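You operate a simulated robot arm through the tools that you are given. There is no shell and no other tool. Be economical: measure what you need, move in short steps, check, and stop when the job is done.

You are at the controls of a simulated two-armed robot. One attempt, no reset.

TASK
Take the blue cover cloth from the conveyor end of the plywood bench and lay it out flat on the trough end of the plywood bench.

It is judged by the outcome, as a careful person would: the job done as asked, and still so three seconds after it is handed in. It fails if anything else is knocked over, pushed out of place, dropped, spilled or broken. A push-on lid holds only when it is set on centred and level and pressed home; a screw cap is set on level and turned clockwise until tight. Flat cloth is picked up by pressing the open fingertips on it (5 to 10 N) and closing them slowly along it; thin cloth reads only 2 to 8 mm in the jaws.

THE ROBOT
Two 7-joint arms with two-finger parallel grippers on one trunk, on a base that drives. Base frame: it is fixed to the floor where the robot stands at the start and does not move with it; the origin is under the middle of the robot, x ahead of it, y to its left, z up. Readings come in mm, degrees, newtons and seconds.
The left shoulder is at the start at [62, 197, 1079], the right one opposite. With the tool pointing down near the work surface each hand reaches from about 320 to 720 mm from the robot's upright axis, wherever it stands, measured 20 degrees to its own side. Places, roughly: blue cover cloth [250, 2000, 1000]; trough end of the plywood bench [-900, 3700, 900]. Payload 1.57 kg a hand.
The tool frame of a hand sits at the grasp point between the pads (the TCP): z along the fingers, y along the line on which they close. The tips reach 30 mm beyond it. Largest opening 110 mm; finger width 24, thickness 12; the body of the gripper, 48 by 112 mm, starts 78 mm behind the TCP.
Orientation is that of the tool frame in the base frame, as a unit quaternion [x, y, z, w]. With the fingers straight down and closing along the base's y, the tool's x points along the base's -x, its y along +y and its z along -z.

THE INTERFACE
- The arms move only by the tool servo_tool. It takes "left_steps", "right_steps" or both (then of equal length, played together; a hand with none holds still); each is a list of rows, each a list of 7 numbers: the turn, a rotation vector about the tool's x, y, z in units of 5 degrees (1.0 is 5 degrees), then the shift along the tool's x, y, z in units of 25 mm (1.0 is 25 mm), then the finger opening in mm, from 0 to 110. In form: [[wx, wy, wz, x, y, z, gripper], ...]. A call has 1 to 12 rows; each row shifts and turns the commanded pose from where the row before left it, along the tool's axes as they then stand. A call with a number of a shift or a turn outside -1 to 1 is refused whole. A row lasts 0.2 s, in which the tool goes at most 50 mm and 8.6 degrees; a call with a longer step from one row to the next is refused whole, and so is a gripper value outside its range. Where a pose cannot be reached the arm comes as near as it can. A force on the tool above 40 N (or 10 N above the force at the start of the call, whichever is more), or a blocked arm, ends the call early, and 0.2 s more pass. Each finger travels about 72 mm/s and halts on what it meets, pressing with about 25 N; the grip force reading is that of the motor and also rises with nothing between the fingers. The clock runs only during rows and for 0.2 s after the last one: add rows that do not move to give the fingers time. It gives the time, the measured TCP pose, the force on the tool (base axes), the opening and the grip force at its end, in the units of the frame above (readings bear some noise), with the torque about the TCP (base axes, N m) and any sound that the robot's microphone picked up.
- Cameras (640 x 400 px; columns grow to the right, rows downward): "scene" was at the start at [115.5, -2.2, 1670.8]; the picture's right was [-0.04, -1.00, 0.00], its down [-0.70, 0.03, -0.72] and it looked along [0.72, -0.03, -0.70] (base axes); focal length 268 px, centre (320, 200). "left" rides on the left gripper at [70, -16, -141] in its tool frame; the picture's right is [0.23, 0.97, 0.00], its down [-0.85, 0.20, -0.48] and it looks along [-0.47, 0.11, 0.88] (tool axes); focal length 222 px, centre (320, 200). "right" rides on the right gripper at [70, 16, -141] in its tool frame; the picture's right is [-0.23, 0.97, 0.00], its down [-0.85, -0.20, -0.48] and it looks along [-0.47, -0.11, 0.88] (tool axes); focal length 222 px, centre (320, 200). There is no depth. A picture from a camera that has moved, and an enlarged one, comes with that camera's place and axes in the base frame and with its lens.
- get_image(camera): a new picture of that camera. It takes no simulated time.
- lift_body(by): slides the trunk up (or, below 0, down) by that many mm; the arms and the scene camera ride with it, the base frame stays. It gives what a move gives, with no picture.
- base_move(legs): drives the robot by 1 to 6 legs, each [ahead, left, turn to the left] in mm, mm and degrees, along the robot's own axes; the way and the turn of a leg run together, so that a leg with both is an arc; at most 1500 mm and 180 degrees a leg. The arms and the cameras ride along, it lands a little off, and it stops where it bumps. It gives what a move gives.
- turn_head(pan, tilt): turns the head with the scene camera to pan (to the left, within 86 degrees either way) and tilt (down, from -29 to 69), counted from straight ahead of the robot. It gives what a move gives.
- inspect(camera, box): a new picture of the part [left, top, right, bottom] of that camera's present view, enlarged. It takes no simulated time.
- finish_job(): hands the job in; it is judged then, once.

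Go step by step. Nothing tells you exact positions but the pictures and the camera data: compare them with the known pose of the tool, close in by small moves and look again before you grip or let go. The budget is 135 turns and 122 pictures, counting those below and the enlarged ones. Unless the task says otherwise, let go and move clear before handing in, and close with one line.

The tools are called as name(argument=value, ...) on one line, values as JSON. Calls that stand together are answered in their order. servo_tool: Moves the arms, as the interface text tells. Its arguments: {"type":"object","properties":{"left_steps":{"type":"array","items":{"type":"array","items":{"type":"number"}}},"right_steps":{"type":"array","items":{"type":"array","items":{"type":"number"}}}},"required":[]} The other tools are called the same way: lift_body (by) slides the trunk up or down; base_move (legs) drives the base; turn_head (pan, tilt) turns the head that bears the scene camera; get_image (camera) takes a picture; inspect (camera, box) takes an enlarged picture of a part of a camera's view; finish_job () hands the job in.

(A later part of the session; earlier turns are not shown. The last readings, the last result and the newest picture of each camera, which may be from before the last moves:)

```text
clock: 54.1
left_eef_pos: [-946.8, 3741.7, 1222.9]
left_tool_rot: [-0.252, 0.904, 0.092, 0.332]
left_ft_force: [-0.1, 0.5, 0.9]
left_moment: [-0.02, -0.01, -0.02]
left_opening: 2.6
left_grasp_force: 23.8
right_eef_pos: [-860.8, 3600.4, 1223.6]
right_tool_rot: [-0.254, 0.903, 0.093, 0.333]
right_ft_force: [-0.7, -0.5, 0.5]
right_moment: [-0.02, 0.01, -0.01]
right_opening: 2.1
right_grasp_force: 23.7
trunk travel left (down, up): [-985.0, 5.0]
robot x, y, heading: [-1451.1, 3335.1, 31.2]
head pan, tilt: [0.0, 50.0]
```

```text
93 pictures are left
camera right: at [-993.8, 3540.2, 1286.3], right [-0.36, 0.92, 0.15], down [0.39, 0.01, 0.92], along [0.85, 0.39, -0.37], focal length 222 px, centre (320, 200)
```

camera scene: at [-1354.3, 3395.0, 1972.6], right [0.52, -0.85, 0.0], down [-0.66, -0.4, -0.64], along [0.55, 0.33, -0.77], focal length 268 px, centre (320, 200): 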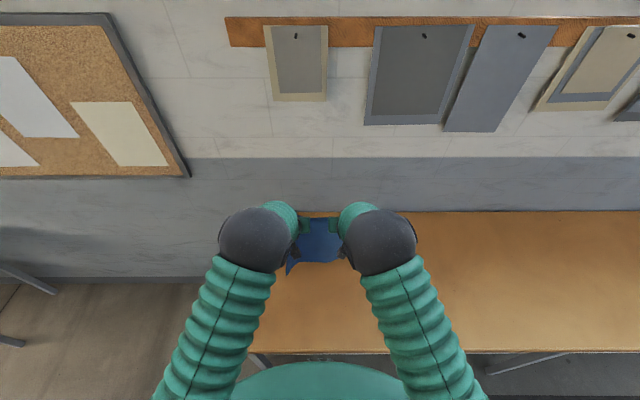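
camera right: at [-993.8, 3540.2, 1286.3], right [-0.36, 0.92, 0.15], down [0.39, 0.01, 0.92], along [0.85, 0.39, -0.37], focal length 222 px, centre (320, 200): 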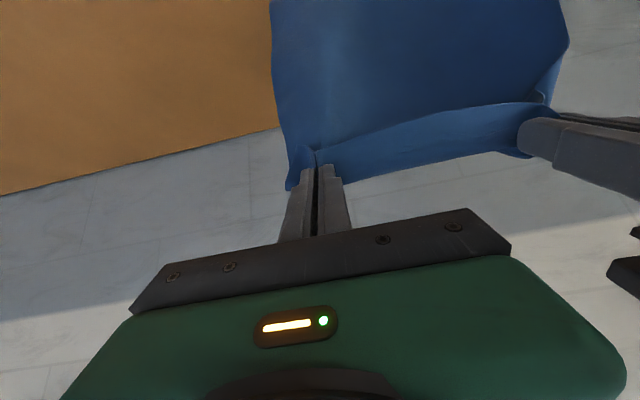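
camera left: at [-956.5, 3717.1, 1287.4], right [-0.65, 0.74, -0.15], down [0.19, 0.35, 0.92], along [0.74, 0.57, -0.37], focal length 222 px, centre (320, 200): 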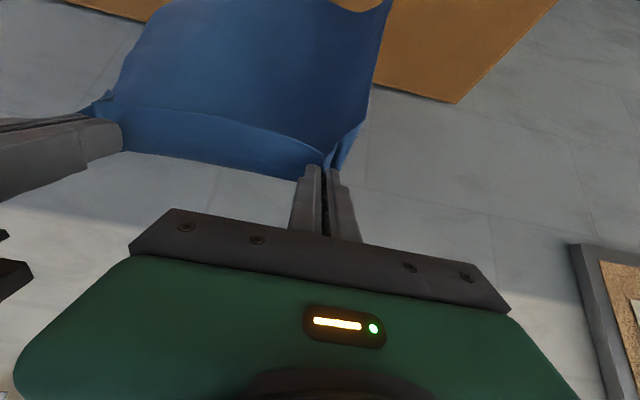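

The hem slid along and curls slightly back, so I won't lay it from here. I'll go up 50 mm and forward again, then lay it in one continuous back-and-down sweep with the hem leading forward.

servo_tool(left_steps=[[0, 0, 0, -0.43, 0, -0.51, 0], [0, 0, 0, -0.43, 0, -0.51, 0], [0, 0, 0, -0.43, 0, -0.51, 0], [0, 0, 0, -0.49, 0, 0.411, 0], [0, 0, 0, -0.49, 0, 0.411, 0], [0, 0, 0, -0.49, 0, 0.411, 0], [0, 0, 0, -0.49, 0, 0.411, 0], [0, 0, 0, -0.49, 0, 0.411, 0], [0, 0, 0, -0.49, 0, 0.411, 0], [0, 0, 0, -0.49, 0, 0.411, 0], [0, 0, 0, -0.49, 0, 0.411, 0], [0, 0, 0, 0, 0, 0, 0]], right_steps=[[0, 0, 0, -0.43, 0, -0.51, 0], [0, 0, 0, -0.43, 0, -0.51, 0], [0, 0, 0, -0.43, 0, -0.51, 0], [0, 0, 0, -0.49, 0, 0.411, 0], [0, 0, 0, -0.49, 0, 0.411, 0], [0, 0, 0, -0.49, 0, 0.411, 0], [0, 0, 0, -0.49, 0, 0.411, 0], [0, 0, 0, -0.49, 0, 0.411, 0], [0, 0, 0, -0.49, 0, 0.411, 0], [0, 0, 0, -0.49, 0, 0.411, 0], [0, 0, 0, -0.49, 0, 0.411, 0], [0, 0, 0, 0, 0, 0, 0]])

servo_tool(left_steps=[[0, 0, 0, 0, 0, 0, 0], [0, 0, 0, 0, 0, 0, 0], [0, 0, 0, 0, 0, 0, 0]])

inspect(camera="scene", box=[240, 150, 400, 250])

get_image(camera="right")

```text
clock: 56.7
left_eef_pos: [-836.3, 3808.9, 1274.9]
left_tool_rot: [-0.253, 0.904, 0.093, 0.332]
left_ft_force: [0.2, -0.3, 0.1]
left_moment: [0.01, 0.01, -0.02]
left_opening: 2.6
left_grasp_force: 24.1
right_eef_pos: [-753.1, 3667.9, 1275.0]
right_tool_rot: [-0.253, 0.903, 0.093, 0.333]
right_ft_force: [0.5, 0.1, -0.2]
right_moment: [0.02, 0.03, -0.02]
right_opening: 2.0
right_grasp_force: 23.8
trunk travel left (down, up): [-985.0, 5.0]
robot x, y, heading: [-1450.7, 3333.4, 31.3]
head pan, tilt: [0.0, 50.0]
```

```text
clock: 57.5
left_eef_pos: [-837.5, 3809.2, 1274.8]
left_tool_rot: [-0.251, 0.904, 0.091, 0.333]
left_ft_force: [0.5, 0.1, -0.4]
left_moment: [-0.02, 0.0, 0.0]
left_opening: 2.4
left_grasp_force: 23.8
right_eef_pos: [-754.1, 3666.7, 1275.0]
right_tool_rot: [-0.254, 0.904, 0.093, 0.332]
right_ft_force: [-0.7, 0.0, -0.3]
right_moment: [-0.01, 0.02, -0.03]
right_opening: 2.1
right_grasp_force: 23.9
trunk travel left (down, up): [-985.0, 5.0]
robot x, y, heading: [-1450.2, 3339.2, 31.4]
head pan, tilt: [0.0, 50.0]
```

```text
4.00 times, centred on (320, 200) of scene
camera zoom: at [-1352.8, 3396.0, 1972.5], right [0.52, -0.85, 0.0], down [-0.66, -0.4, -0.64], along [0.55, 0.33, -0.77], focal length 1073 px, centre (320, 200)
```

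zoom: 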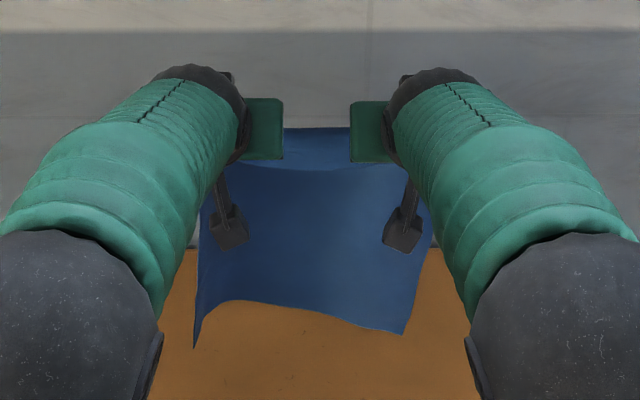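

```text
91 pictures are left
camera right: at [-886.7, 3606.0, 1336.9], right [-0.36, 0.92, 0.15], down [0.39, 0.01, 0.92], along [0.85, 0.39, -0.37], focal length 222 px, centre (320, 200)
```

right: 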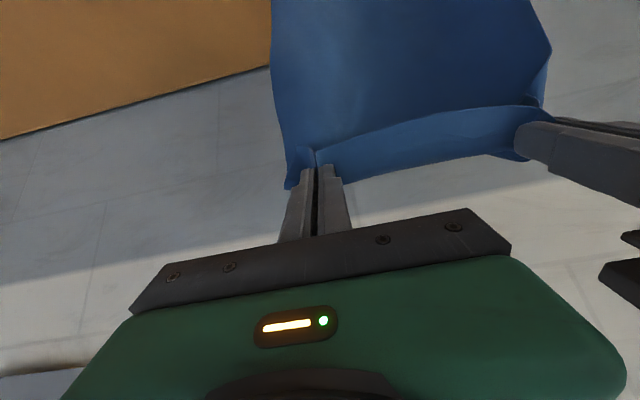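

The cloth hangs evenly again. The per-axis step limits make diagonal sweeps faster with the fingers vertical, so I move back 110 mm and straighten the tools. Then I'll swing the hem forward as I lay it.

servo_tool(left_steps=[[0, 0, 0, 0.84, 0, -0.71, 0], [0, 0, 0, 0.84, 0, -0.71, 0], [0, 0, 0, 0.84, 0, -0.71, 0], [0, 0, 0, 0.84, 0, -0.71, 0], [0, 1, 0, 0, 0, 0, 0], [0, 1, 0, 0, 0, 0, 0], [0, 1, 0, 0, 0, 0, 0], [0, 1, 0, 0, 0, 0, 0], [0, 1, 0, 0, 0, 0, 0], [0, 1, 0, 0, 0, 0, 0], [0, 1, 0, 0, 0, 0, 0], [0, 1, 0, 0, 0, -0.3, 0]], right_steps=[[0, 0, 0, 0.84, 0, -0.71, 0], [0, 0, 0, 0.84, 0, -0.71, 0], [0, 0, 0, 0.84, 0, -0.71, 0], [0, 0, 0, 0.84, 0, -0.71, 0], [0, 1, 0, 0, 0, 0, 0], [0, 1, 0, 0, 0, 0, 0], [0, 1, 0, 0, 0, 0, 0], [0, 1, 0, 0, 0, 0, 0], [0, 1, 0, 0, 0, 0, 0], [0, 1, 0, 0, 0, 0, 0], [0, 1, 0, 0, 0, 0, 0], [0, 1, 0, 0, 0, -0.3, 0]])

servo_tool(left_steps=[[0, 0, 0, 0, 0, 0, 0], [0, 0, 0, 0, 0, 0, 0], [0, 0, 0, 0, 0, 0, 0], [0, 0, 0, 0, 0, 0, 0]])

get_image(camera="scene")

get_image(camera="left")

```text
clock: 60.1
left_eef_pos: [-929.9, 3752.6, 1278.7]
left_tool_rot: [-0.268, 0.963, 0.001, 0.002]
left_ft_force: [0.2, 0.3, -0.5]
left_moment: [-0.01, -0.01, 0.0]
left_opening: 2.7
left_grasp_force: 23.7
right_eef_pos: [-846.4, 3610.7, 1280.6]
right_tool_rot: [-0.27, 0.963, 0.001, 0.001]
right_ft_force: [-0.1, -0.4, -0.2]
right_moment: [-0.02, 0.01, 0.0]
right_opening: 1.8
right_grasp_force: 23.6
trunk travel left (down, up): [-985.0, 5.0]
robot x, y, heading: [-1449.3, 3335.6, 31.4]
head pan, tilt: [0.0, 50.0]
```

```text
clock: 61.1
left_eef_pos: [-930.9, 3751.1, 1280.1]
left_tool_rot: [-0.268, 0.963, 0.001, 0.003]
left_ft_force: [0.2, 0.3, 0.2]
left_moment: [-0.03, -0.03, 0.01]
left_opening: 2.6
left_grasp_force: 24.0
right_eef_pos: [-847.1, 3609.3, 1281.6]
right_tool_rot: [-0.271, 0.963, 0.002, 0.004]
right_ft_force: [-0.6, 0.4, -0.3]
right_moment: [-0.02, -0.01, -0.01]
right_opening: 2.4
right_grasp_force: 23.5
trunk travel left (down, up): [-985.0, 5.0]
robot x, y, heading: [-1452.3, 3335.1, 31.2]
head pan, tilt: [0.0, 50.0]
```

```text
90 pictures are left
camera scene: at [-1352.8, 3395.9, 1972.5], right [0.52, -0.85, 0.0], down [-0.66, -0.4, -0.64], along [0.55, 0.33, -0.77], focal length 268 px, centre (320, 200)
```

scene: 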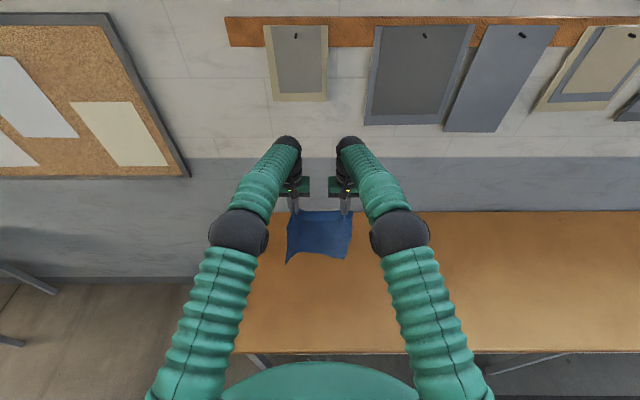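

```text
89 pictures are left
camera left: at [-984.8, 3700.2, 1423.3], right [-0.7, 0.72, 0.0], down [0.63, 0.61, 0.48], along [0.35, 0.34, -0.87], focal length 222 px, centre (320, 200)
```

left: 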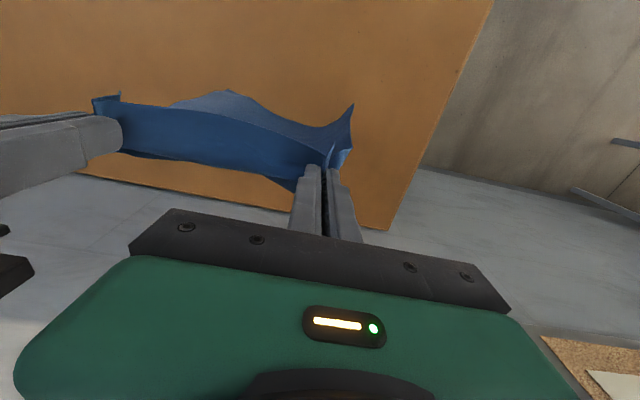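

The fingers are vertical. I spread the hands 6 mm to flatten the sheet, pump a small swing (back, forward), and then sweep back and down.

servo_tool(left_steps=[[0, 0, 0, 1, 0.06, 0, 0], [0, 0, 0, 1, 0.06, 0, 0], [0, 0, 0, -1, 0, 0, 0], [0, 0, 0, -1, 0, 0, 0], [0, 0, 0, -1, 0, 0, 0], [0, 0, 0, 1, 0, 1, 0], [0, 0, 0, 1, 0, 1, 0], [0, 0, 0, 1, 0, 1, 0]], right_steps=[[0, 0, 0, 1, -0.06, 0, 0], [0, 0, 0, 1, -0.06, 0, 0], [0, 0, 0, -1, 0, 0, 0], [0, 0, 0, -1, 0, 0, 0], [0, 0, 0, -1, 0, 0, 0], [0, 0, 0, 1, 0, 1, 0], [0, 0, 0, 1, 0, 1, 0], [0, 0, 0, 1, 0, 1, 0]])

get_image(camera="scene")

get_image(camera="left")

```text
clock: 62.9
left_eef_pos: [-979.3, 3726.0, 1202.0]
left_tool_rot: [-0.268, 0.963, -0.001, 0.002]
left_ft_force: [3.0, -4.8, -0.6]
left_moment: [-0.13, -0.09, 0.07]
left_opening: 2.7
left_grasp_force: 24.3
left hand out of reach, approached as far as the arm can: row 5
right_eef_pos: [-891.0, 3578.3, 1204.9]
right_tool_rot: [-0.27, 0.963, 0.0, 0.001]
right_ft_force: [-2.9, 4.1, -0.9]
right_moment: [0.19, 0.1, -0.02]
right_opening: 1.9
right_grasp_force: 23.8
right hand out of reach, approached as far as the arm can: row 5
trunk travel left (down, up): [-985.0, 5.0]
robot x, y, heading: [-1450.6, 3341.2, 31.5]
head pan, tilt: [0.0, 50.0]
```

```text
88 pictures are left
camera scene: at [-1350.3, 3397.3, 1972.2], right [0.52, -0.85, 0.0], down [-0.66, -0.4, -0.64], along [0.55, 0.33, -0.77], focal length 268 px, centre (320, 200)
```

scene: 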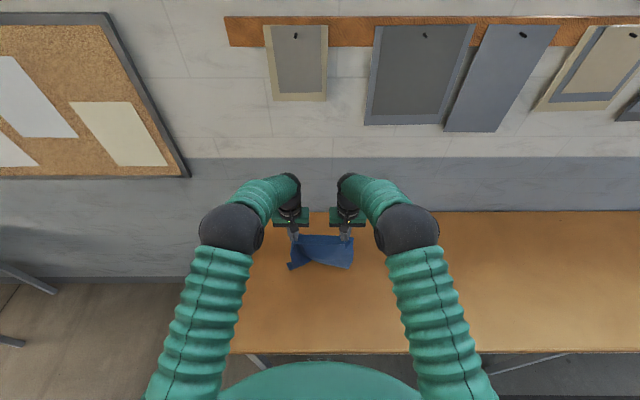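

```text
87 pictures are left
camera left: at [-1033.4, 3674.8, 1345.4], right [-0.7, 0.72, 0.0], down [0.63, 0.61, 0.48], along [0.35, 0.34, -0.88], focal length 222 px, centre (320, 200)
```

left: 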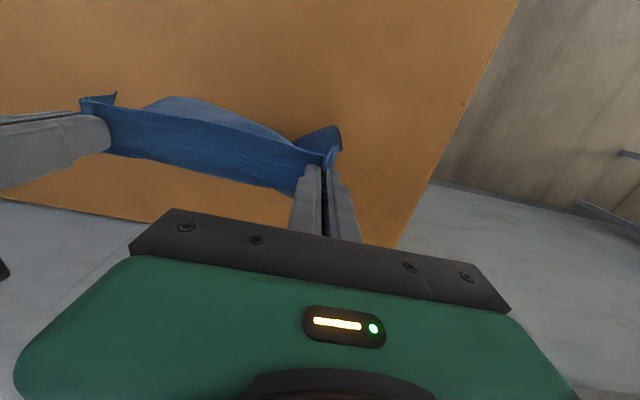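

The hem is touching about 20 mm forward of the hands with a belly forward. I continue back, mostly horizontal, to see whether the hem stays put.

servo_tool(left_steps=[[0, 0, 0, 1, 0, 0.3, 0], [0, 0, 0, 1, 0, 0.3, 0], [0, 0, 0, 1, 0, 0.3, 0]], right_steps=[[0, 0, 0, 1, 0, 0.3, 0], [0, 0, 0, 1, 0, 0.3, 0], [0, 0, 0, 1, 0, 0.3, 0]])

get_image(camera="scene")

get_image(camera="left")

```text
clock: 63.7
left_eef_pos: [-1046.4, 3685.9, 1181.2]
left_tool_rot: [-0.268, 0.963, 0.0, 0.004]
left_ft_force: [4.4, -6.4, -0.7]
left_moment: [-0.2, -0.12, 0.07]
left_opening: 2.7
left_grasp_force: 24.3
right_eef_pos: [-957.4, 3537.0, 1182.5]
right_tool_rot: [-0.271, 0.963, 0.0, 0.004]
right_ft_force: [-4.1, 6.5, -0.2]
right_moment: [0.2, 0.12, -0.02]
right_opening: 2.4
right_grasp_force: 23.7
trunk travel left (down, up): [-985.0, 5.0]
robot x, y, heading: [-1451.5, 3335.5, 31.4]
head pan, tilt: [0.0, 50.0]
```

```text
86 pictures are left
camera scene: at [-1354.1, 3395.1, 1972.5], right [0.52, -0.85, 0.0], down [-0.66, -0.4, -0.64], along [0.55, 0.33, -0.77], focal length 268 px, centre (320, 200)
```

scene: 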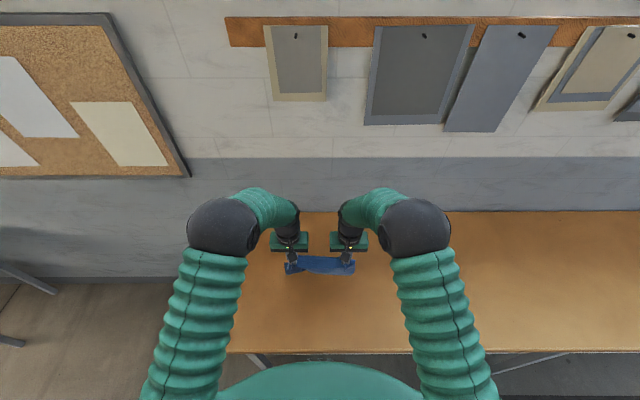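

```text
85 pictures are left
camera left: at [-1099.9, 3635.7, 1324.1], right [-0.7, 0.72, 0.0], down [0.63, 0.61, 0.48], along [0.35, 0.34, -0.87], focal length 222 px, centre (320, 200)
```

left: 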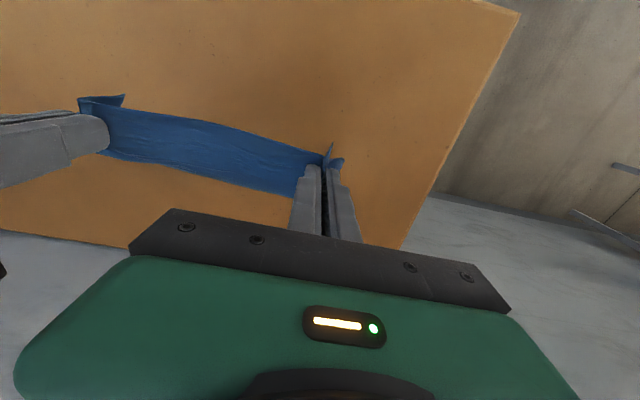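

The hem now stays put and leans forward, but it landed too close to me (about f=620), so the near edge would overhang the bench front. I'll lift, reach out farther with tilt, and land it with more slack.

servo_tool(left_steps=[[0, 0, 0, 0, 0, -1, 0], [0, 0, 0, 0, 0, -1, 0], [0, 0, 0, 0, 0, -1, 0], [0, 0, 0, 0, 0, -1, 0], [0, 0, 0, -1, 0, 0, 0], [0, 0, 0, -1, 0, 0, 0], [0, 0, 0, -1, 0, 0, 0], [0, 0, 0, -1, 0, 0, 0], [0, -1, 0, -1, 0, 0, 0], [0, -1, 0, 0, 0, 0, 0], [0, -1, 0, 0, 0, 0, 0], [0, -1, 0, 0, 0, 0, 0]], right_steps=[[0, 0, 0, 0, 0, -1, 0], [0, 0, 0, 0, 0, -1, 0], [0, 0, 0, 0, 0, -1, 0], [0, 0, 0, 0, 0, -1, 0], [0, 0, 0, -1, 0, 0, 0], [0, 0, 0, -1, 0, 0, 0], [0, 0, 0, -1, 0, 0, 0], [0, 0, 0, -1, 0, 0, 0], [0, -1, 0, -1, 0, 0, 0], [0, -1, 0, 0, 0, 0, 0], [0, -1, 0, 0, 0, 0, 0], [0, -1, 0, 0, 0, 0, 0]])

servo_tool(left_steps=[[0, -1, 0, 0, 0, 0, 0], [0, -1, 0, 0, 0, 0, 0], [0, -1, 0, 0, 0, 0, 0], [0, -1, 0, 0, 0, 0, 0], [0, -1, 0, -0.77, 0, 0.64, 0], [0, -1, 0, -0.77, 0, 0.7, 0], [0, 0, 0, -0.65, 0, 0.77, 0], [0, 0, 0, -0.65, 0, 0.77, 0], [0, 0, 0, -0.65, 0, 0.77, 0], [0, 0, 0, 0, 0, 0, 0], [0, 0, 0, 0, 0, 0, 0]], right_steps=[[0, -1, 0, 0, 0, 0, 0], [0, -1, 0, 0, 0, 0, 0], [0, -1, 0, 0, 0, 0, 0], [0, -1, 0, 0, 0, 0, 0], [0, -1, 0, -0.77, 0, 0.64, 0], [0, -1, 0, -0.77, 0, 0.7, 0], [0, 0, 0, -0.65, 0, 0.77, 0], [0, 0, 0, -0.65, 0, 0.77, 0], [0, 0, 0, -0.65, 0, 0.77, 0], [0, 0, 0, 0, 0, 0, 0], [0, 0, 0, 0, 0, 0, 0]])

get_image(camera="scene")

```text
clock: 66.3
left_eef_pos: [-940.8, 3749.5, 1283.1]
left_tool_rot: [-0.264, 0.948, 0.047, 0.172]
left_ft_force: [4.3, -6.1, -0.5]
left_moment: [-0.21, -0.16, -0.02]
left_opening: 2.4
left_grasp_force: 24.4
right_eef_pos: [-851.9, 3601.0, 1283.4]
right_tool_rot: [-0.266, 0.947, 0.048, 0.171]
right_ft_force: [-4.1, 6.5, -0.5]
right_moment: [0.16, 0.16, 0.06]
right_opening: 2.1
right_grasp_force: 23.8
trunk travel left (down, up): [-985.0, 5.0]
robot x, y, heading: [-1452.6, 3335.3, 31.3]
head pan, tilt: [0.0, 50.0]
```

```text
clock: 68.7
left_eef_pos: [-833.4, 3815.8, 1287.2]
left_tool_rot: [-0.242, 0.871, 0.114, 0.411]
left_ft_force: [3.4, -5.8, 0.3]
left_moment: [-0.15, -0.07, -0.12]
left_opening: 2.5
left_grasp_force: 23.6
right_eef_pos: [-744.7, 3666.1, 1286.6]
right_tool_rot: [-0.245, 0.871, 0.115, 0.411]
right_ft_force: [-2.7, 5.4, -0.8]
right_moment: [0.12, 0.11, 0.16]
right_opening: 2.1
right_grasp_force: 23.6
trunk travel left (down, up): [-985.0, 5.0]
robot x, y, heading: [-1449.0, 3336.2, 31.4]
head pan, tilt: [0.0, 50.0]
```

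```text
84 pictures are left
camera scene: at [-1355.0, 3394.6, 1972.7], right [0.52, -0.85, 0.0], down [-0.66, -0.4, -0.64], along [0.55, 0.33, -0.77], focal length 268 px, centre (320, 200)
```

scene: 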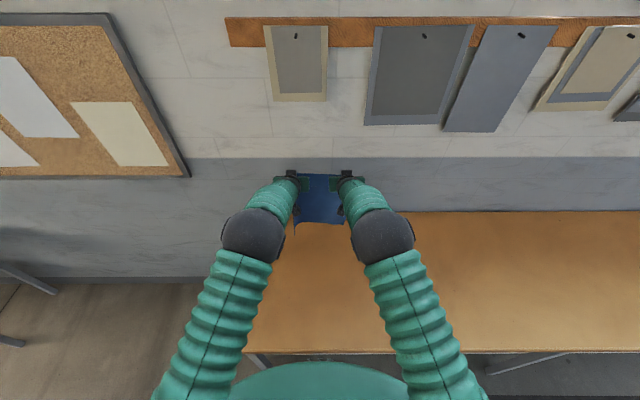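

The cloth is well out now, with TCP f≈775. I go 50 mm further, then lower about 100 mm to land the hem with slack.

servo_tool(left_steps=[[0, 0, 0, -0.643, 0, 0.766, 0], [0, 0, 0, -0.643, 0, 0.766, 0], [0, 0, 0, 0, 0, 0, 0], [0, 0, 0, 0.766, 0, 0.643, 0], [0, 0, 0, 0.766, 0, 0.643, 0], [0, 0, 0, 0.766, 0, 0.643, 0], [0, 0, 0, 0.766, 0, 0.643, 0]], right_steps=[[0, 0, 0, -0.643, 0, 0.766, 0], [0, 0, 0, -0.643, 0, 0.766, 0], [0, 0, 0, 0, 0, 0, 0], [0, 0, 0, 0.766, 0, 0.643, 0], [0, 0, 0, 0.766, 0, 0.643, 0], [0, 0, 0, 0.766, 0, 0.643, 0], [0, 0, 0, 0.766, 0, 0.643, 0]])

inspect(camera="scene", box=[240, 150, 400, 250])

get_image(camera="left")

```text
clock: 70.3
left_eef_pos: [-789.1, 3841.6, 1186.5]
left_tool_rot: [-0.242, 0.872, 0.113, 0.411]
left_ft_force: [2.7, -2.9, 0.5]
left_moment: [-0.12, 0.0, -0.07]
left_opening: 2.7
left_grasp_force: 23.5
right_eef_pos: [-698.2, 3697.2, 1185.4]
right_tool_rot: [-0.245, 0.871, 0.115, 0.411]
right_ft_force: [-2.4, 4.3, 0.4]
right_moment: [0.06, 0.08, 0.06]
right_opening: 2.2
right_grasp_force: 23.4
trunk travel left (down, up): [-985.0, 5.0]
robot x, y, heading: [-1450.4, 3336.9, 31.3]
head pan, tilt: [0.0, 50.0]
```

```text
4.00 times, centred on (320, 200) of scene
camera zoom: at [-1352.3, 3396.4, 1972.5], right [0.52, -0.85, 0.0], down [-0.66, -0.4, -0.64], along [0.55, 0.33, -0.77], focal length 1073 px, centre (320, 200)
```

zoom: 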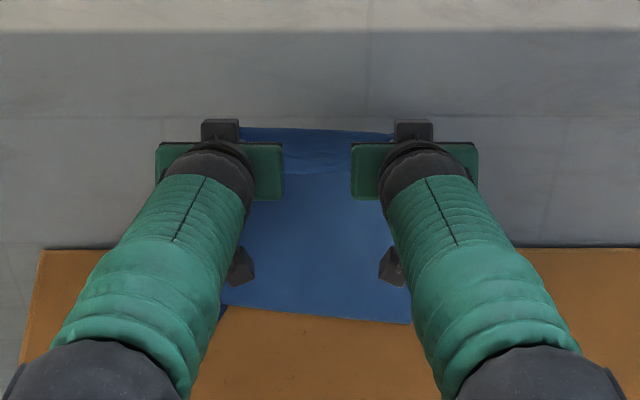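

```text
82 pictures are left
camera left: at [-912.5, 3748.4, 1223.6], right [-0.63, 0.76, -0.18], down [0.05, 0.26, 0.96], along [0.78, 0.6, -0.2], focal length 222 px, centre (320, 200)
```

left: 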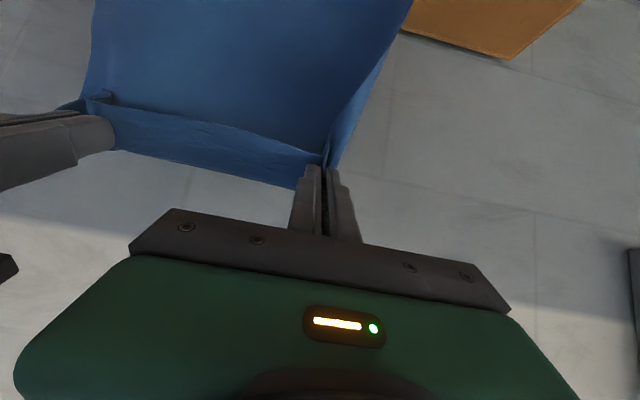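

The hem rests at about f=830–845. I pull back 120 mm with a slight descent.

servo_tool(left_steps=[[0, 0, 0, 0.92, 0, -0.79, 0], [0, 0, 0, 0.92, 0, -0.79, 0], [0, 0, 0, 0.92, 0, -0.79, 0], [0, 0, 0, 0.92, 0, -0.79, 0]], right_steps=[[0, 0, 0, 0.92, 0, -0.79, 0], [0, 0, 0, 0.92, 0, -0.79, 0], [0, 0, 0, 0.92, 0, -0.79, 0], [0, 0, 0, 0.92, 0, -0.79, 0]])

inspect(camera="scene", box=[220, 170, 420, 295])

get_image(camera="left")

```text
clock: 71.3
left_eef_pos: [-891.3, 3776.5, 1166.9]
left_tool_rot: [-0.242, 0.871, 0.114, 0.412]
left_ft_force: [2.6, -3.3, -1.0]
left_moment: [-0.1, -0.08, -0.06]
left_opening: 2.6
left_grasp_force: 23.9
right_eef_pos: [-801.6, 3630.8, 1166.0]
right_tool_rot: [-0.245, 0.871, 0.115, 0.411]
right_ft_force: [-2.2, 2.9, -0.3]
right_moment: [0.03, 0.05, 0.12]
right_opening: 1.9
right_grasp_force: 23.7
trunk travel left (down, up): [-985.0, 5.0]
robot x, y, heading: [-1448.7, 3335.7, 31.3]
head pan, tilt: [0.0, 50.0]
```

```text
3.20 times, centred on (320, 232) of scene
camera zoom: at [-1354.6, 3394.7, 1972.6], right [0.52, -0.85, 0.0], down [-0.66, -0.4, -0.64], along [0.55, 0.33, -0.77], focal length 859 px, centre (320, 96)
```

zoom: 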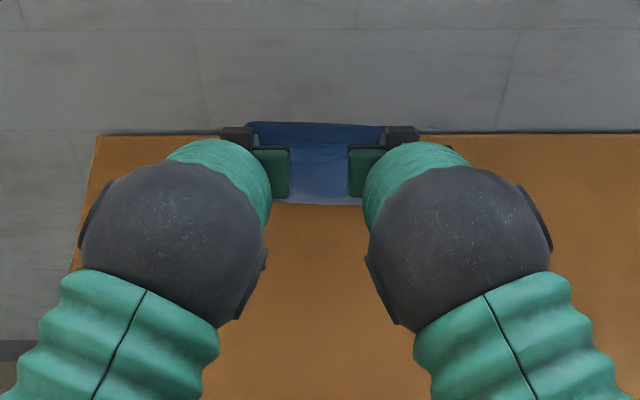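

```text
80 pictures are left
camera left: at [-1016.8, 3682.9, 1204.6], right [-0.63, 0.76, -0.18], down [0.05, 0.26, 0.96], along [0.78, 0.6, -0.2], focal length 222 px, centre (320, 200)
```

left: 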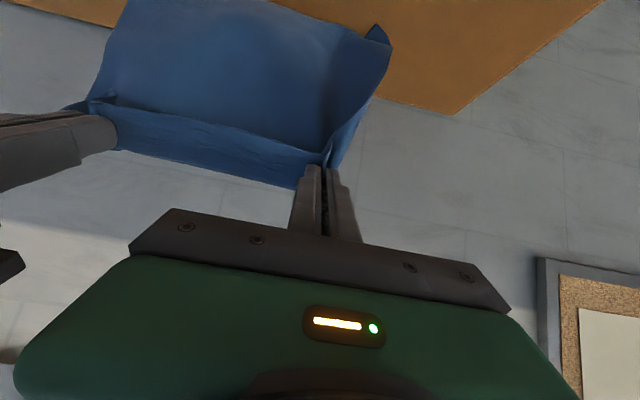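

The cloth now slopes forward and down from the hands, and the hem is holding. I continue back and down.

servo_tool(left_steps=[[0, 0, 0, 0.945, 0, -0.565, 0], [0, 0, 0, 0.945, 0, -0.565, 0], [0, 0, 0, 0.945, 0, -0.565, 0], [0, 0, 0, 0.945, 0, -0.565, 0]], right_steps=[[0, 0, 0, 0.945, 0, -0.565, 0], [0, 0, 0, 0.945, 0, -0.565, 0], [0, 0, 0, 0.945, 0, -0.565, 0], [0, 0, 0, 0.945, 0, -0.565, 0]])

get_image(camera="right")

get_image(camera="left")

get_image(camera="scene")

```text
clock: 72.3
left_eef_pos: [-979.3, 3725.9, 1129.7]
left_tool_rot: [-0.242, 0.871, 0.115, 0.411]
left_ft_force: [3.8, -6.2, -0.3]
left_moment: [-0.13, -0.09, -0.1]
left_opening: 2.6
left_grasp_force: 24.0
right_eef_pos: [-889.9, 3578.0, 1128.9]
right_tool_rot: [-0.245, 0.871, 0.116, 0.409]
right_ft_force: [-3.2, 5.3, -0.8]
right_moment: [0.14, 0.05, 0.14]
right_opening: 2.1
right_grasp_force: 24.0
trunk travel left (down, up): [-985.0, 5.0]
robot x, y, heading: [-1451.7, 3338.3, 31.3]
head pan, tilt: [0.0, 50.0]
```

```text
79 pictures are left
camera right: at [-1029.8, 3512.3, 1165.1], right [-0.38, 0.91, 0.17], down [0.25, -0.08, 0.96], along [0.89, 0.41, -0.2], focal length 222 px, centre (320, 200)
```

right: 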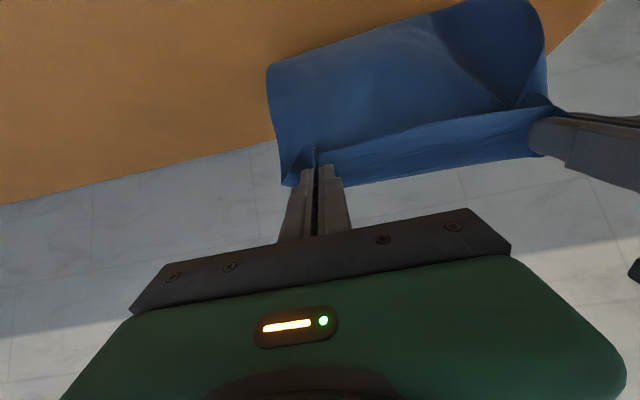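

```text
78 pictures are left
camera left: at [-1103.2, 3631.7, 1167.1], right [-0.63, 0.76, -0.18], down [0.05, 0.26, 0.96], along [0.78, 0.6, -0.2], focal length 222 px, centre (320, 200)
```

left: 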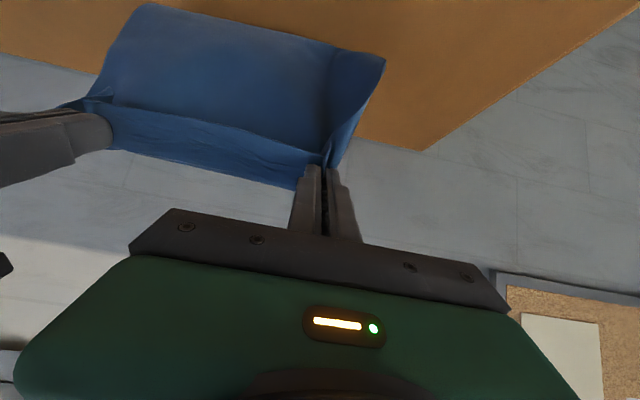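

```text
77 pictures are left
camera scene: at [-1354.1, 3394.9, 1972.6], right [0.52, -0.85, 0.0], down [-0.66, -0.4, -0.64], along [0.55, 0.33, -0.77], focal length 268 px, centre (320, 200)
```

scene: 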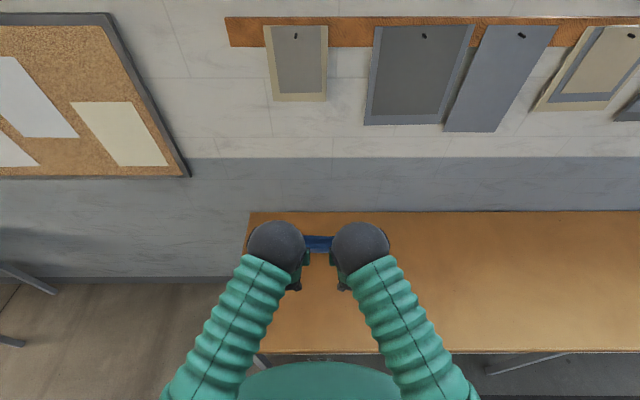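

The sheet slopes from the hands to a contact line at f≈715, with the rest lying forward on the bench. I straighten the tools in place, then keep lowering along the lay path.

servo_tool(left_steps=[[0, 1, 0, 0, 0, 0, 0], [0, 1, 0, 0, 0, 0, 0], [0, 1, 0, 0, 0, 0, 0], [0, 1, 0, 0, 0, 0, 0], [0, 1, 0, 0, 0, 0, 0], [0, 1, 0, 0, 0, 0, 0], [0, 1, 0, 0, 0, 0, 0], [0, 1, 0, 0, 0, 0, 0], [0, 1, 0, 0, 0, 0, 0], [0, 0.6, 0, 0, 0, 0, 0]], right_steps=[[0, 1, 0, 0, 0, 0, 0], [0, 1, 0, 0, 0, 0, 0], [0, 1, 0, 0, 0, 0, 0], [0, 1, 0, 0, 0, 0, 0], [0, 1, 0, 0, 0, 0, 0], [0, 1, 0, 0, 0, 0, 0], [0, 1, 0, 0, 0, 0, 0], [0, 1, 0, 0, 0, 0, 0], [0, 1, 0, 0, 0, 0, 0], [0, 0.6, 0, 0, 0, 0, 0]])

get_image(camera="scene")

get_image(camera="left")

```text
clock: 74.5
left_eef_pos: [-978.9, 3726.8, 1127.5]
left_tool_rot: [-0.268, 0.963, 0.005, 0.019]
left_ft_force: [5.1, -6.8, -0.8]
left_moment: [-0.25, -0.15, 0.05]
left_opening: 2.7
left_grasp_force: 23.9
right_eef_pos: [-889.8, 3578.1, 1128.6]
right_tool_rot: [-0.271, 0.962, 0.006, 0.02]
right_ft_force: [-5.0, 7.3, 0.0]
right_moment: [0.18, 0.17, -0.03]
right_opening: 2.4
right_grasp_force: 23.4
trunk travel left (down, up): [-985.0, 5.0]
robot x, y, heading: [-1450.7, 3333.2, 31.3]
head pan, tilt: [0.0, 50.0]
```

```text
76 pictures are left
camera scene: at [-1351.7, 3396.6, 1972.4], right [0.52, -0.85, 0.0], down [-0.66, -0.4, -0.64], along [0.55, 0.33, -0.77], focal length 268 px, centre (320, 200)
```

scene: 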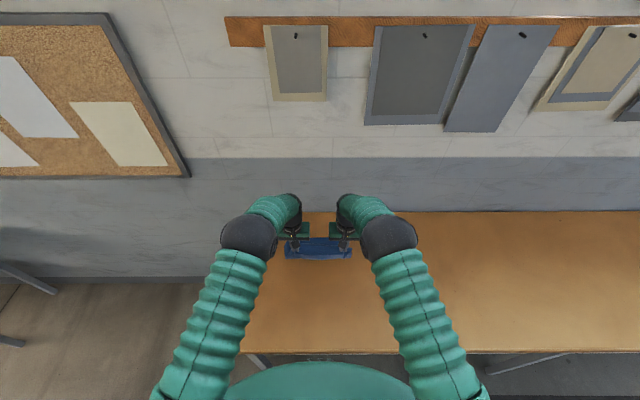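

```text
75 pictures are left
camera left: at [-1037.0, 3673.6, 1267.7], right [-0.7, 0.72, -0.01], down [0.61, 0.6, 0.51], along [0.37, 0.35, -0.86], focal length 222 px, centre (320, 200)
```

left: 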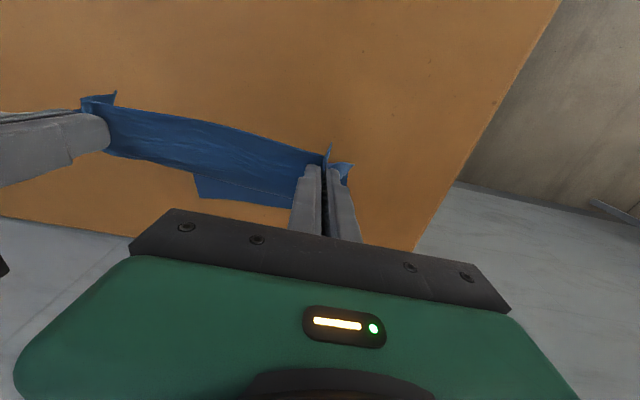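

The right hem corner is visible lying at f≈793, lateral -111, so the cloth is being laid forward correctly. I continue back and down, halfway first.

servo_tool(left_steps=[[0, 0.4, 0, 0.75, 0, 0.85, 0], [0, 0, 0, 0.75, 0, 0.85, 0], [0, 0, 0, 0.75, 0, 0.85, 0], [0, 0, 0, 0.75, 0, 0.85, 0]], right_steps=[[0, 0.4, 0, 0.75, 0, 0.85, 0], [0, 0, 0, 0.75, 0, 0.85, 0], [0, 0, 0, 0.75, 0, 0.85, 0], [0, 0, 0, 0.75, 0, 0.85, 0]])

get_image(camera="scene")

get_image(camera="left")

get_image(camera="right")

```text
clock: 75.5
left_eef_pos: [-1044.0, 3688.3, 1041.1]
left_tool_rot: [-0.268, 0.964, 0.0, 0.004]
left_ft_force: [5.5, -7.3, 0.2]
left_moment: [-0.24, -0.11, 0.09]
left_opening: 2.6
left_grasp_force: 24.3
right_eef_pos: [-955.3, 3538.2, 1042.6]
right_tool_rot: [-0.271, 0.963, 0.002, 0.003]
right_ft_force: [-4.0, 6.4, 0.1]
right_moment: [0.26, 0.15, 0.01]
right_opening: 2.3
right_grasp_force: 24.0
trunk travel left (down, up): [-985.0, 5.0]
robot x, y, heading: [-1448.7, 3335.5, 31.3]
head pan, tilt: [0.0, 50.0]
```

```text
74 pictures are left
camera scene: at [-1353.7, 3395.4, 1972.6], right [0.52, -0.85, 0.0], down [-0.66, -0.4, -0.64], along [0.55, 0.33, -0.77], focal length 268 px, centre (320, 200)
```

scene: 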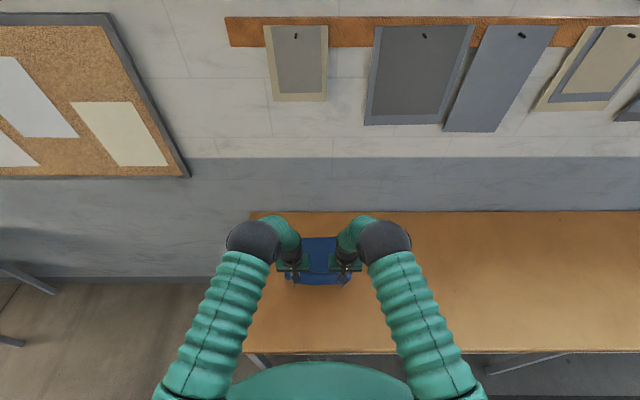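

```text
73 pictures are left
camera left: at [-1097.9, 3637.4, 1183.5], right [-0.7, 0.72, 0.0], down [0.63, 0.61, 0.49], along [0.35, 0.34, -0.87], focal length 222 px, centre (320, 200)
```

left: 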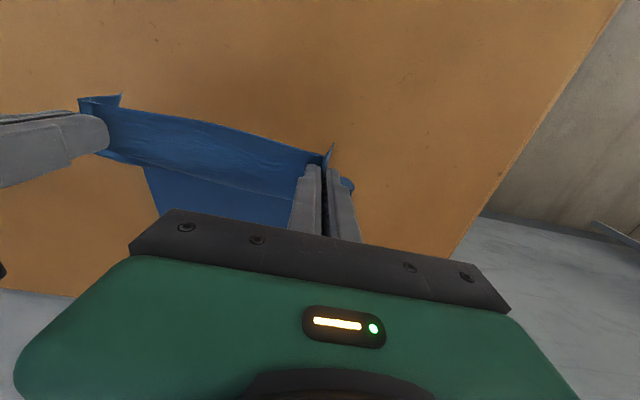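

```text
72 pictures are left
camera right: at [-1024.4, 3517.5, 1183.7], right [-0.31, 0.95, 0.0], down [0.83, 0.27, 0.49], along [0.46, 0.15, -0.87], focal length 222 px, centre (320, 200)
```

right: 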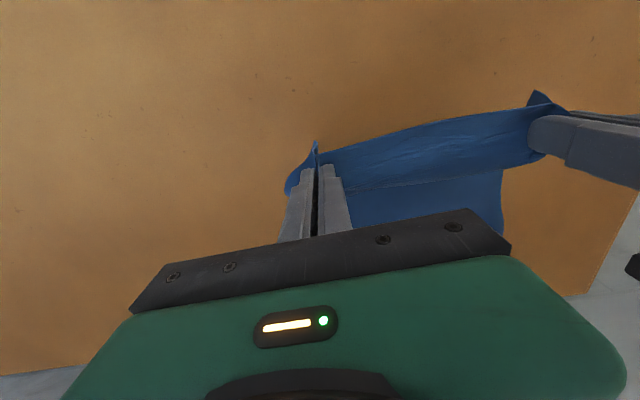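

Good: the far edge lies at f≈781. I continue to just above the bench.

servo_tool(left_steps=[[0, 0, 0, 0.55, 0, 0.76, 0], [0, 0, 0, 0.55, 0, 0.76, 0], [0, 0, 0, 0.55, 0, 0.76, 0], [0, 0, 0, 0.55, 0, 0.76, 0], [0, 0, 0, 0.55, 0, 0.76, 0], [0, 0, 0, 0, 0, 0, 0]], right_steps=[[0, 0, 0, 0.55, 0, 0.76, 0], [0, 0, 0, 0.55, 0, 0.76, 0], [0, 0, 0, 0.55, 0, 0.76, 0], [0, 0, 0, 0.55, 0, 0.76, 0], [0, 0, 0, 0.55, 0, 0.76, 0], [0, 0, 0, 0, 0, 0, 0]])

get_image(camera="scene")

get_image(camera="left")

get_image(camera="right")

```text
clock: 76.9
left_eef_pos: [-1101.8, 3653.3, 946.8]
left_tool_rot: [-0.267, 0.964, 0.0, 0.004]
left_ft_force: [6.1, -11.0, -0.9]
left_moment: [-0.31, -0.25, 0.08]
left_opening: 2.7
left_grasp_force: 23.7
right_eef_pos: [-1011.4, 3503.8, 947.6]
right_tool_rot: [-0.27, 0.963, 0.0, 0.003]
right_ft_force: [-7.0, 10.1, -0.2]
right_moment: [0.32, 0.25, -0.04]
right_opening: 2.2
right_grasp_force: 23.8
trunk travel left (down, up): [-985.0, 5.0]
robot x, y, heading: [-1447.1, 3337.7, 31.3]
head pan, tilt: [0.0, 50.0]
```

```text
71 pictures are left
camera scene: at [-1353.8, 3395.3, 1972.5], right [0.52, -0.85, 0.0], down [-0.66, -0.4, -0.64], along [0.55, 0.33, -0.77], focal length 268 px, centre (320, 200)
```

scene: 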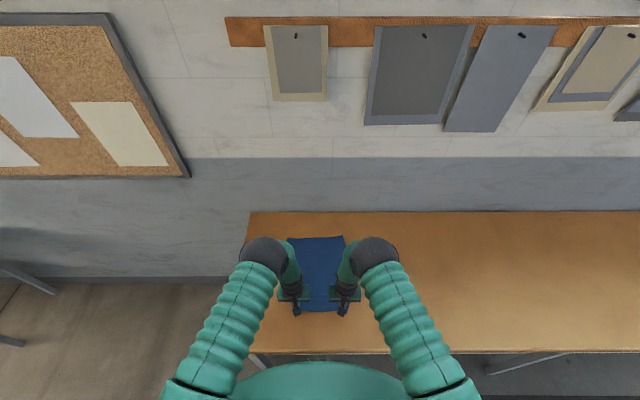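

```text
70 pictures are left
camera left: at [-1155.2, 3602.9, 1088.9], right [-0.7, 0.72, 0.0], down [0.63, 0.61, 0.48], along [0.35, 0.34, -0.87], focal length 222 px, centre (320, 200)
```

left: 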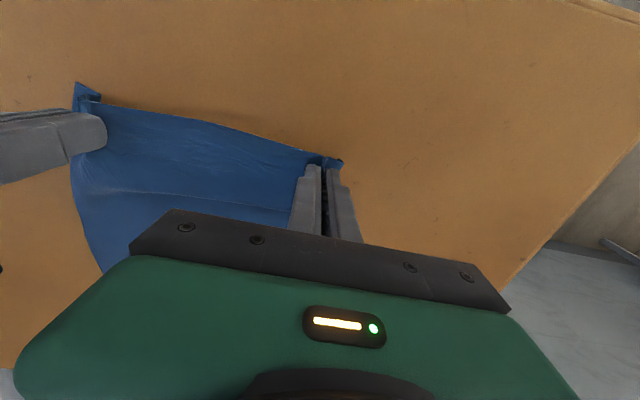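

```text
69 pictures are left
camera right: at [-1081.1, 3481.1, 1088.4], right [-0.31, 0.95, 0.0], down [0.83, 0.27, 0.48], along [0.46, 0.15, -0.87], focal length 222 px, centre (320, 200)
```

right: 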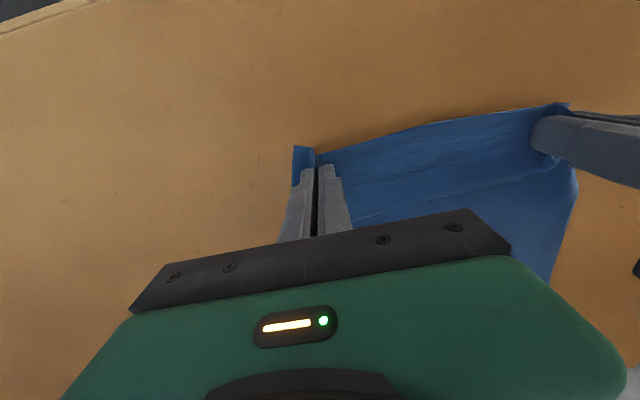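

The cloth is nearly flat on the bench. I lower onto the surface and pull back about 15 mm to take out slack.

servo_tool(left_steps=[[0, 0, 0, 0.2, 0, 0.2, 0], [0, 0, 0, 0.2, 0, 0.2, 0], [0, 0, 0, 0.2, 0, 0.12, 0], [0, 0, 0, 0, 0, 0, 0]], right_steps=[[0, 0, 0, 0.2, 0, 0.2, 0], [0, 0, 0, 0.2, 0, 0.2, 0], [0, 0, 0, 0.2, 0, 0.12, 0], [0, 0, 0, 0, 0, 0, 0]])

get_image(camera="left")

inspect(camera="scene", box=[240, 220, 400, 320])

```text
clock: 77.9
left_eef_pos: [-1115.6, 3644.4, 933.6]
left_tool_rot: [-0.269, 0.963, 0.001, 0.004]
left_ft_force: [8.3, -9.4, 5.7]
left_moment: [-0.27, -0.24, 0.09]
left_opening: 2.6
left_grasp_force: 24.0
right_eef_pos: [-1025.2, 3495.2, 935.0]
right_tool_rot: [-0.271, 0.963, 0.002, 0.003]
right_ft_force: [-7.2, 10.4, -0.1]
right_moment: [0.33, 0.2, -0.04]
right_opening: 2.5
right_grasp_force: 24.0
trunk travel left (down, up): [-985.0, 5.0]
robot x, y, heading: [-1448.9, 3337.2, 31.1]
head pan, tilt: [0.0, 50.0]
```

```text
68 pictures are left
camera left: at [-1168.4, 3594.6, 1076.1], right [-0.7, 0.72, 0.0], down [0.63, 0.61, 0.49], along [0.35, 0.34, -0.87], focal length 222 px, centre (320, 200)
```

left: 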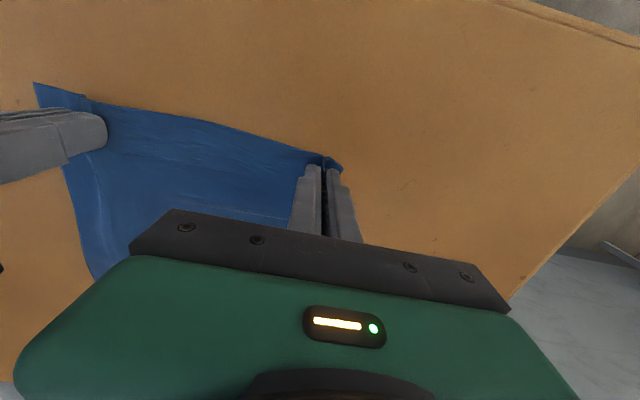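

```text
4.00 times, centred on (320, 270) of scene
camera zoom: at [-1354.3, 3394.7, 1972.7], right [0.52, -0.85, 0.0], down [-0.66, -0.4, -0.64], along [0.55, 0.33, -0.77], focal length 1073 px, centre (320, -80)
```

zoom: 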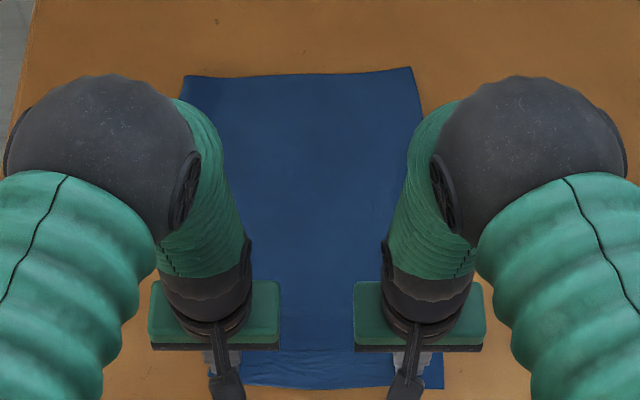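

It lies flat with the far edge straight. I press lightly and open slowly so the tucks spread back out.

servo_tool(left_steps=[[0, 0, 0, 0, 0, 0, 2], [0, 0, 0, 0, 0, 0, 6], [0, 0, 0, 0, 0, 0, 11], [0, 0, 0, 0, 0, 0, 16], [0, 0, 0, 0, 0, 0, 21], [0, 0, 0, 0, 0, 0, 26], [0, 0, 0, 0, 0, 0, 31], [0, 0, 0, 0, 0, 0, 36], [0, 0, 0, 0, 0, 0, 41], [0, 0, 0, 0, 0, 0, 46], [0, 0, 0, 0, 0, 0, 50], [0, 0, 0, 0, 0, 0, 50]], right_steps=[[0, 0, 0, 0, 0, 0.09, 2], [0, 0, 0, 0, 0, 0, 6], [0, 0, 0, 0, 0, 0, 11], [0, 0, 0, 0, 0, 0, 16], [0, 0, 0, 0, 0, 0, 21], [0, 0, 0, 0, 0, 0, 26], [0, 0, 0, 0, 0, 0, 31], [0, 0, 0, 0, 0, 0, 36], [0, 0, 0, 0, 0, 0, 41], [0, 0, 0, 0, 0, 0, 46], [0, 0, 0, 0, 0, 0, 50], [0, 0, 0, 0, 0, 0, 50]])

get_image(camera="left")

get_image(camera="right")

```text
clock: 80.5
left_eef_pos: [-1115.8, 3645.9, 933.8]
left_tool_rot: [-0.268, 0.963, 0.001, 0.003]
left_ft_force: [0.0, 0.5, 0.3]
left_moment: [-0.03, 0.0, -0.01]
left_opening: 50.2
left_grasp_force: 0.0
right_eef_pos: [-1023.3, 3495.2, 933.3]
right_tool_rot: [-0.27, 0.963, 0.001, 0.003]
right_ft_force: [-0.1, -0.3, -0.3]
right_moment: [0.01, -0.01, 0.02]
right_opening: 50.1
right_grasp_force: 0.0
trunk travel left (down, up): [-985.0, 5.0]
robot x, y, heading: [-1451.1, 3338.2, 31.5]
head pan, tilt: [0.0, 50.0]
```

```text
66 pictures are left
camera left: at [-1168.6, 3594.8, 1075.8], right [-0.7, 0.72, 0.0], down [0.63, 0.61, 0.48], along [0.35, 0.34, -0.87], focal length 222 px, centre (320, 200)
```

left: 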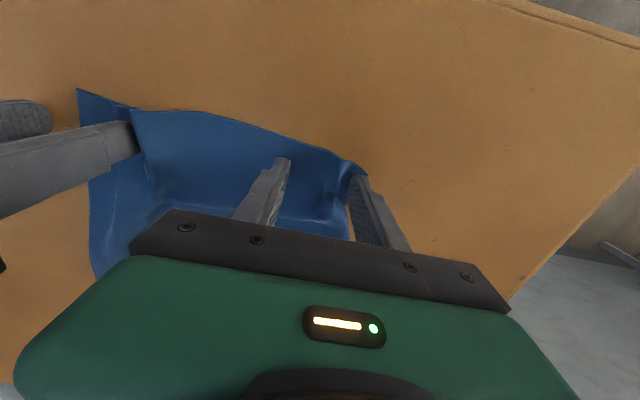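

```text
65 pictures are left
camera right: at [-1094.4, 3473.0, 1074.0], right [-0.31, 0.95, 0.0], down [0.83, 0.27, 0.48], along [0.46, 0.15, -0.87], focal length 222 px, centre (320, 200)
```

right: 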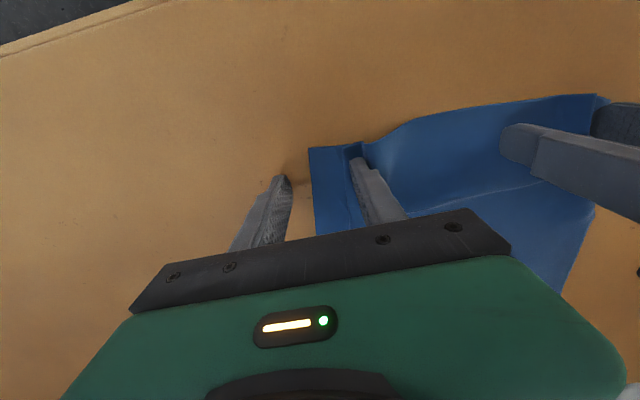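

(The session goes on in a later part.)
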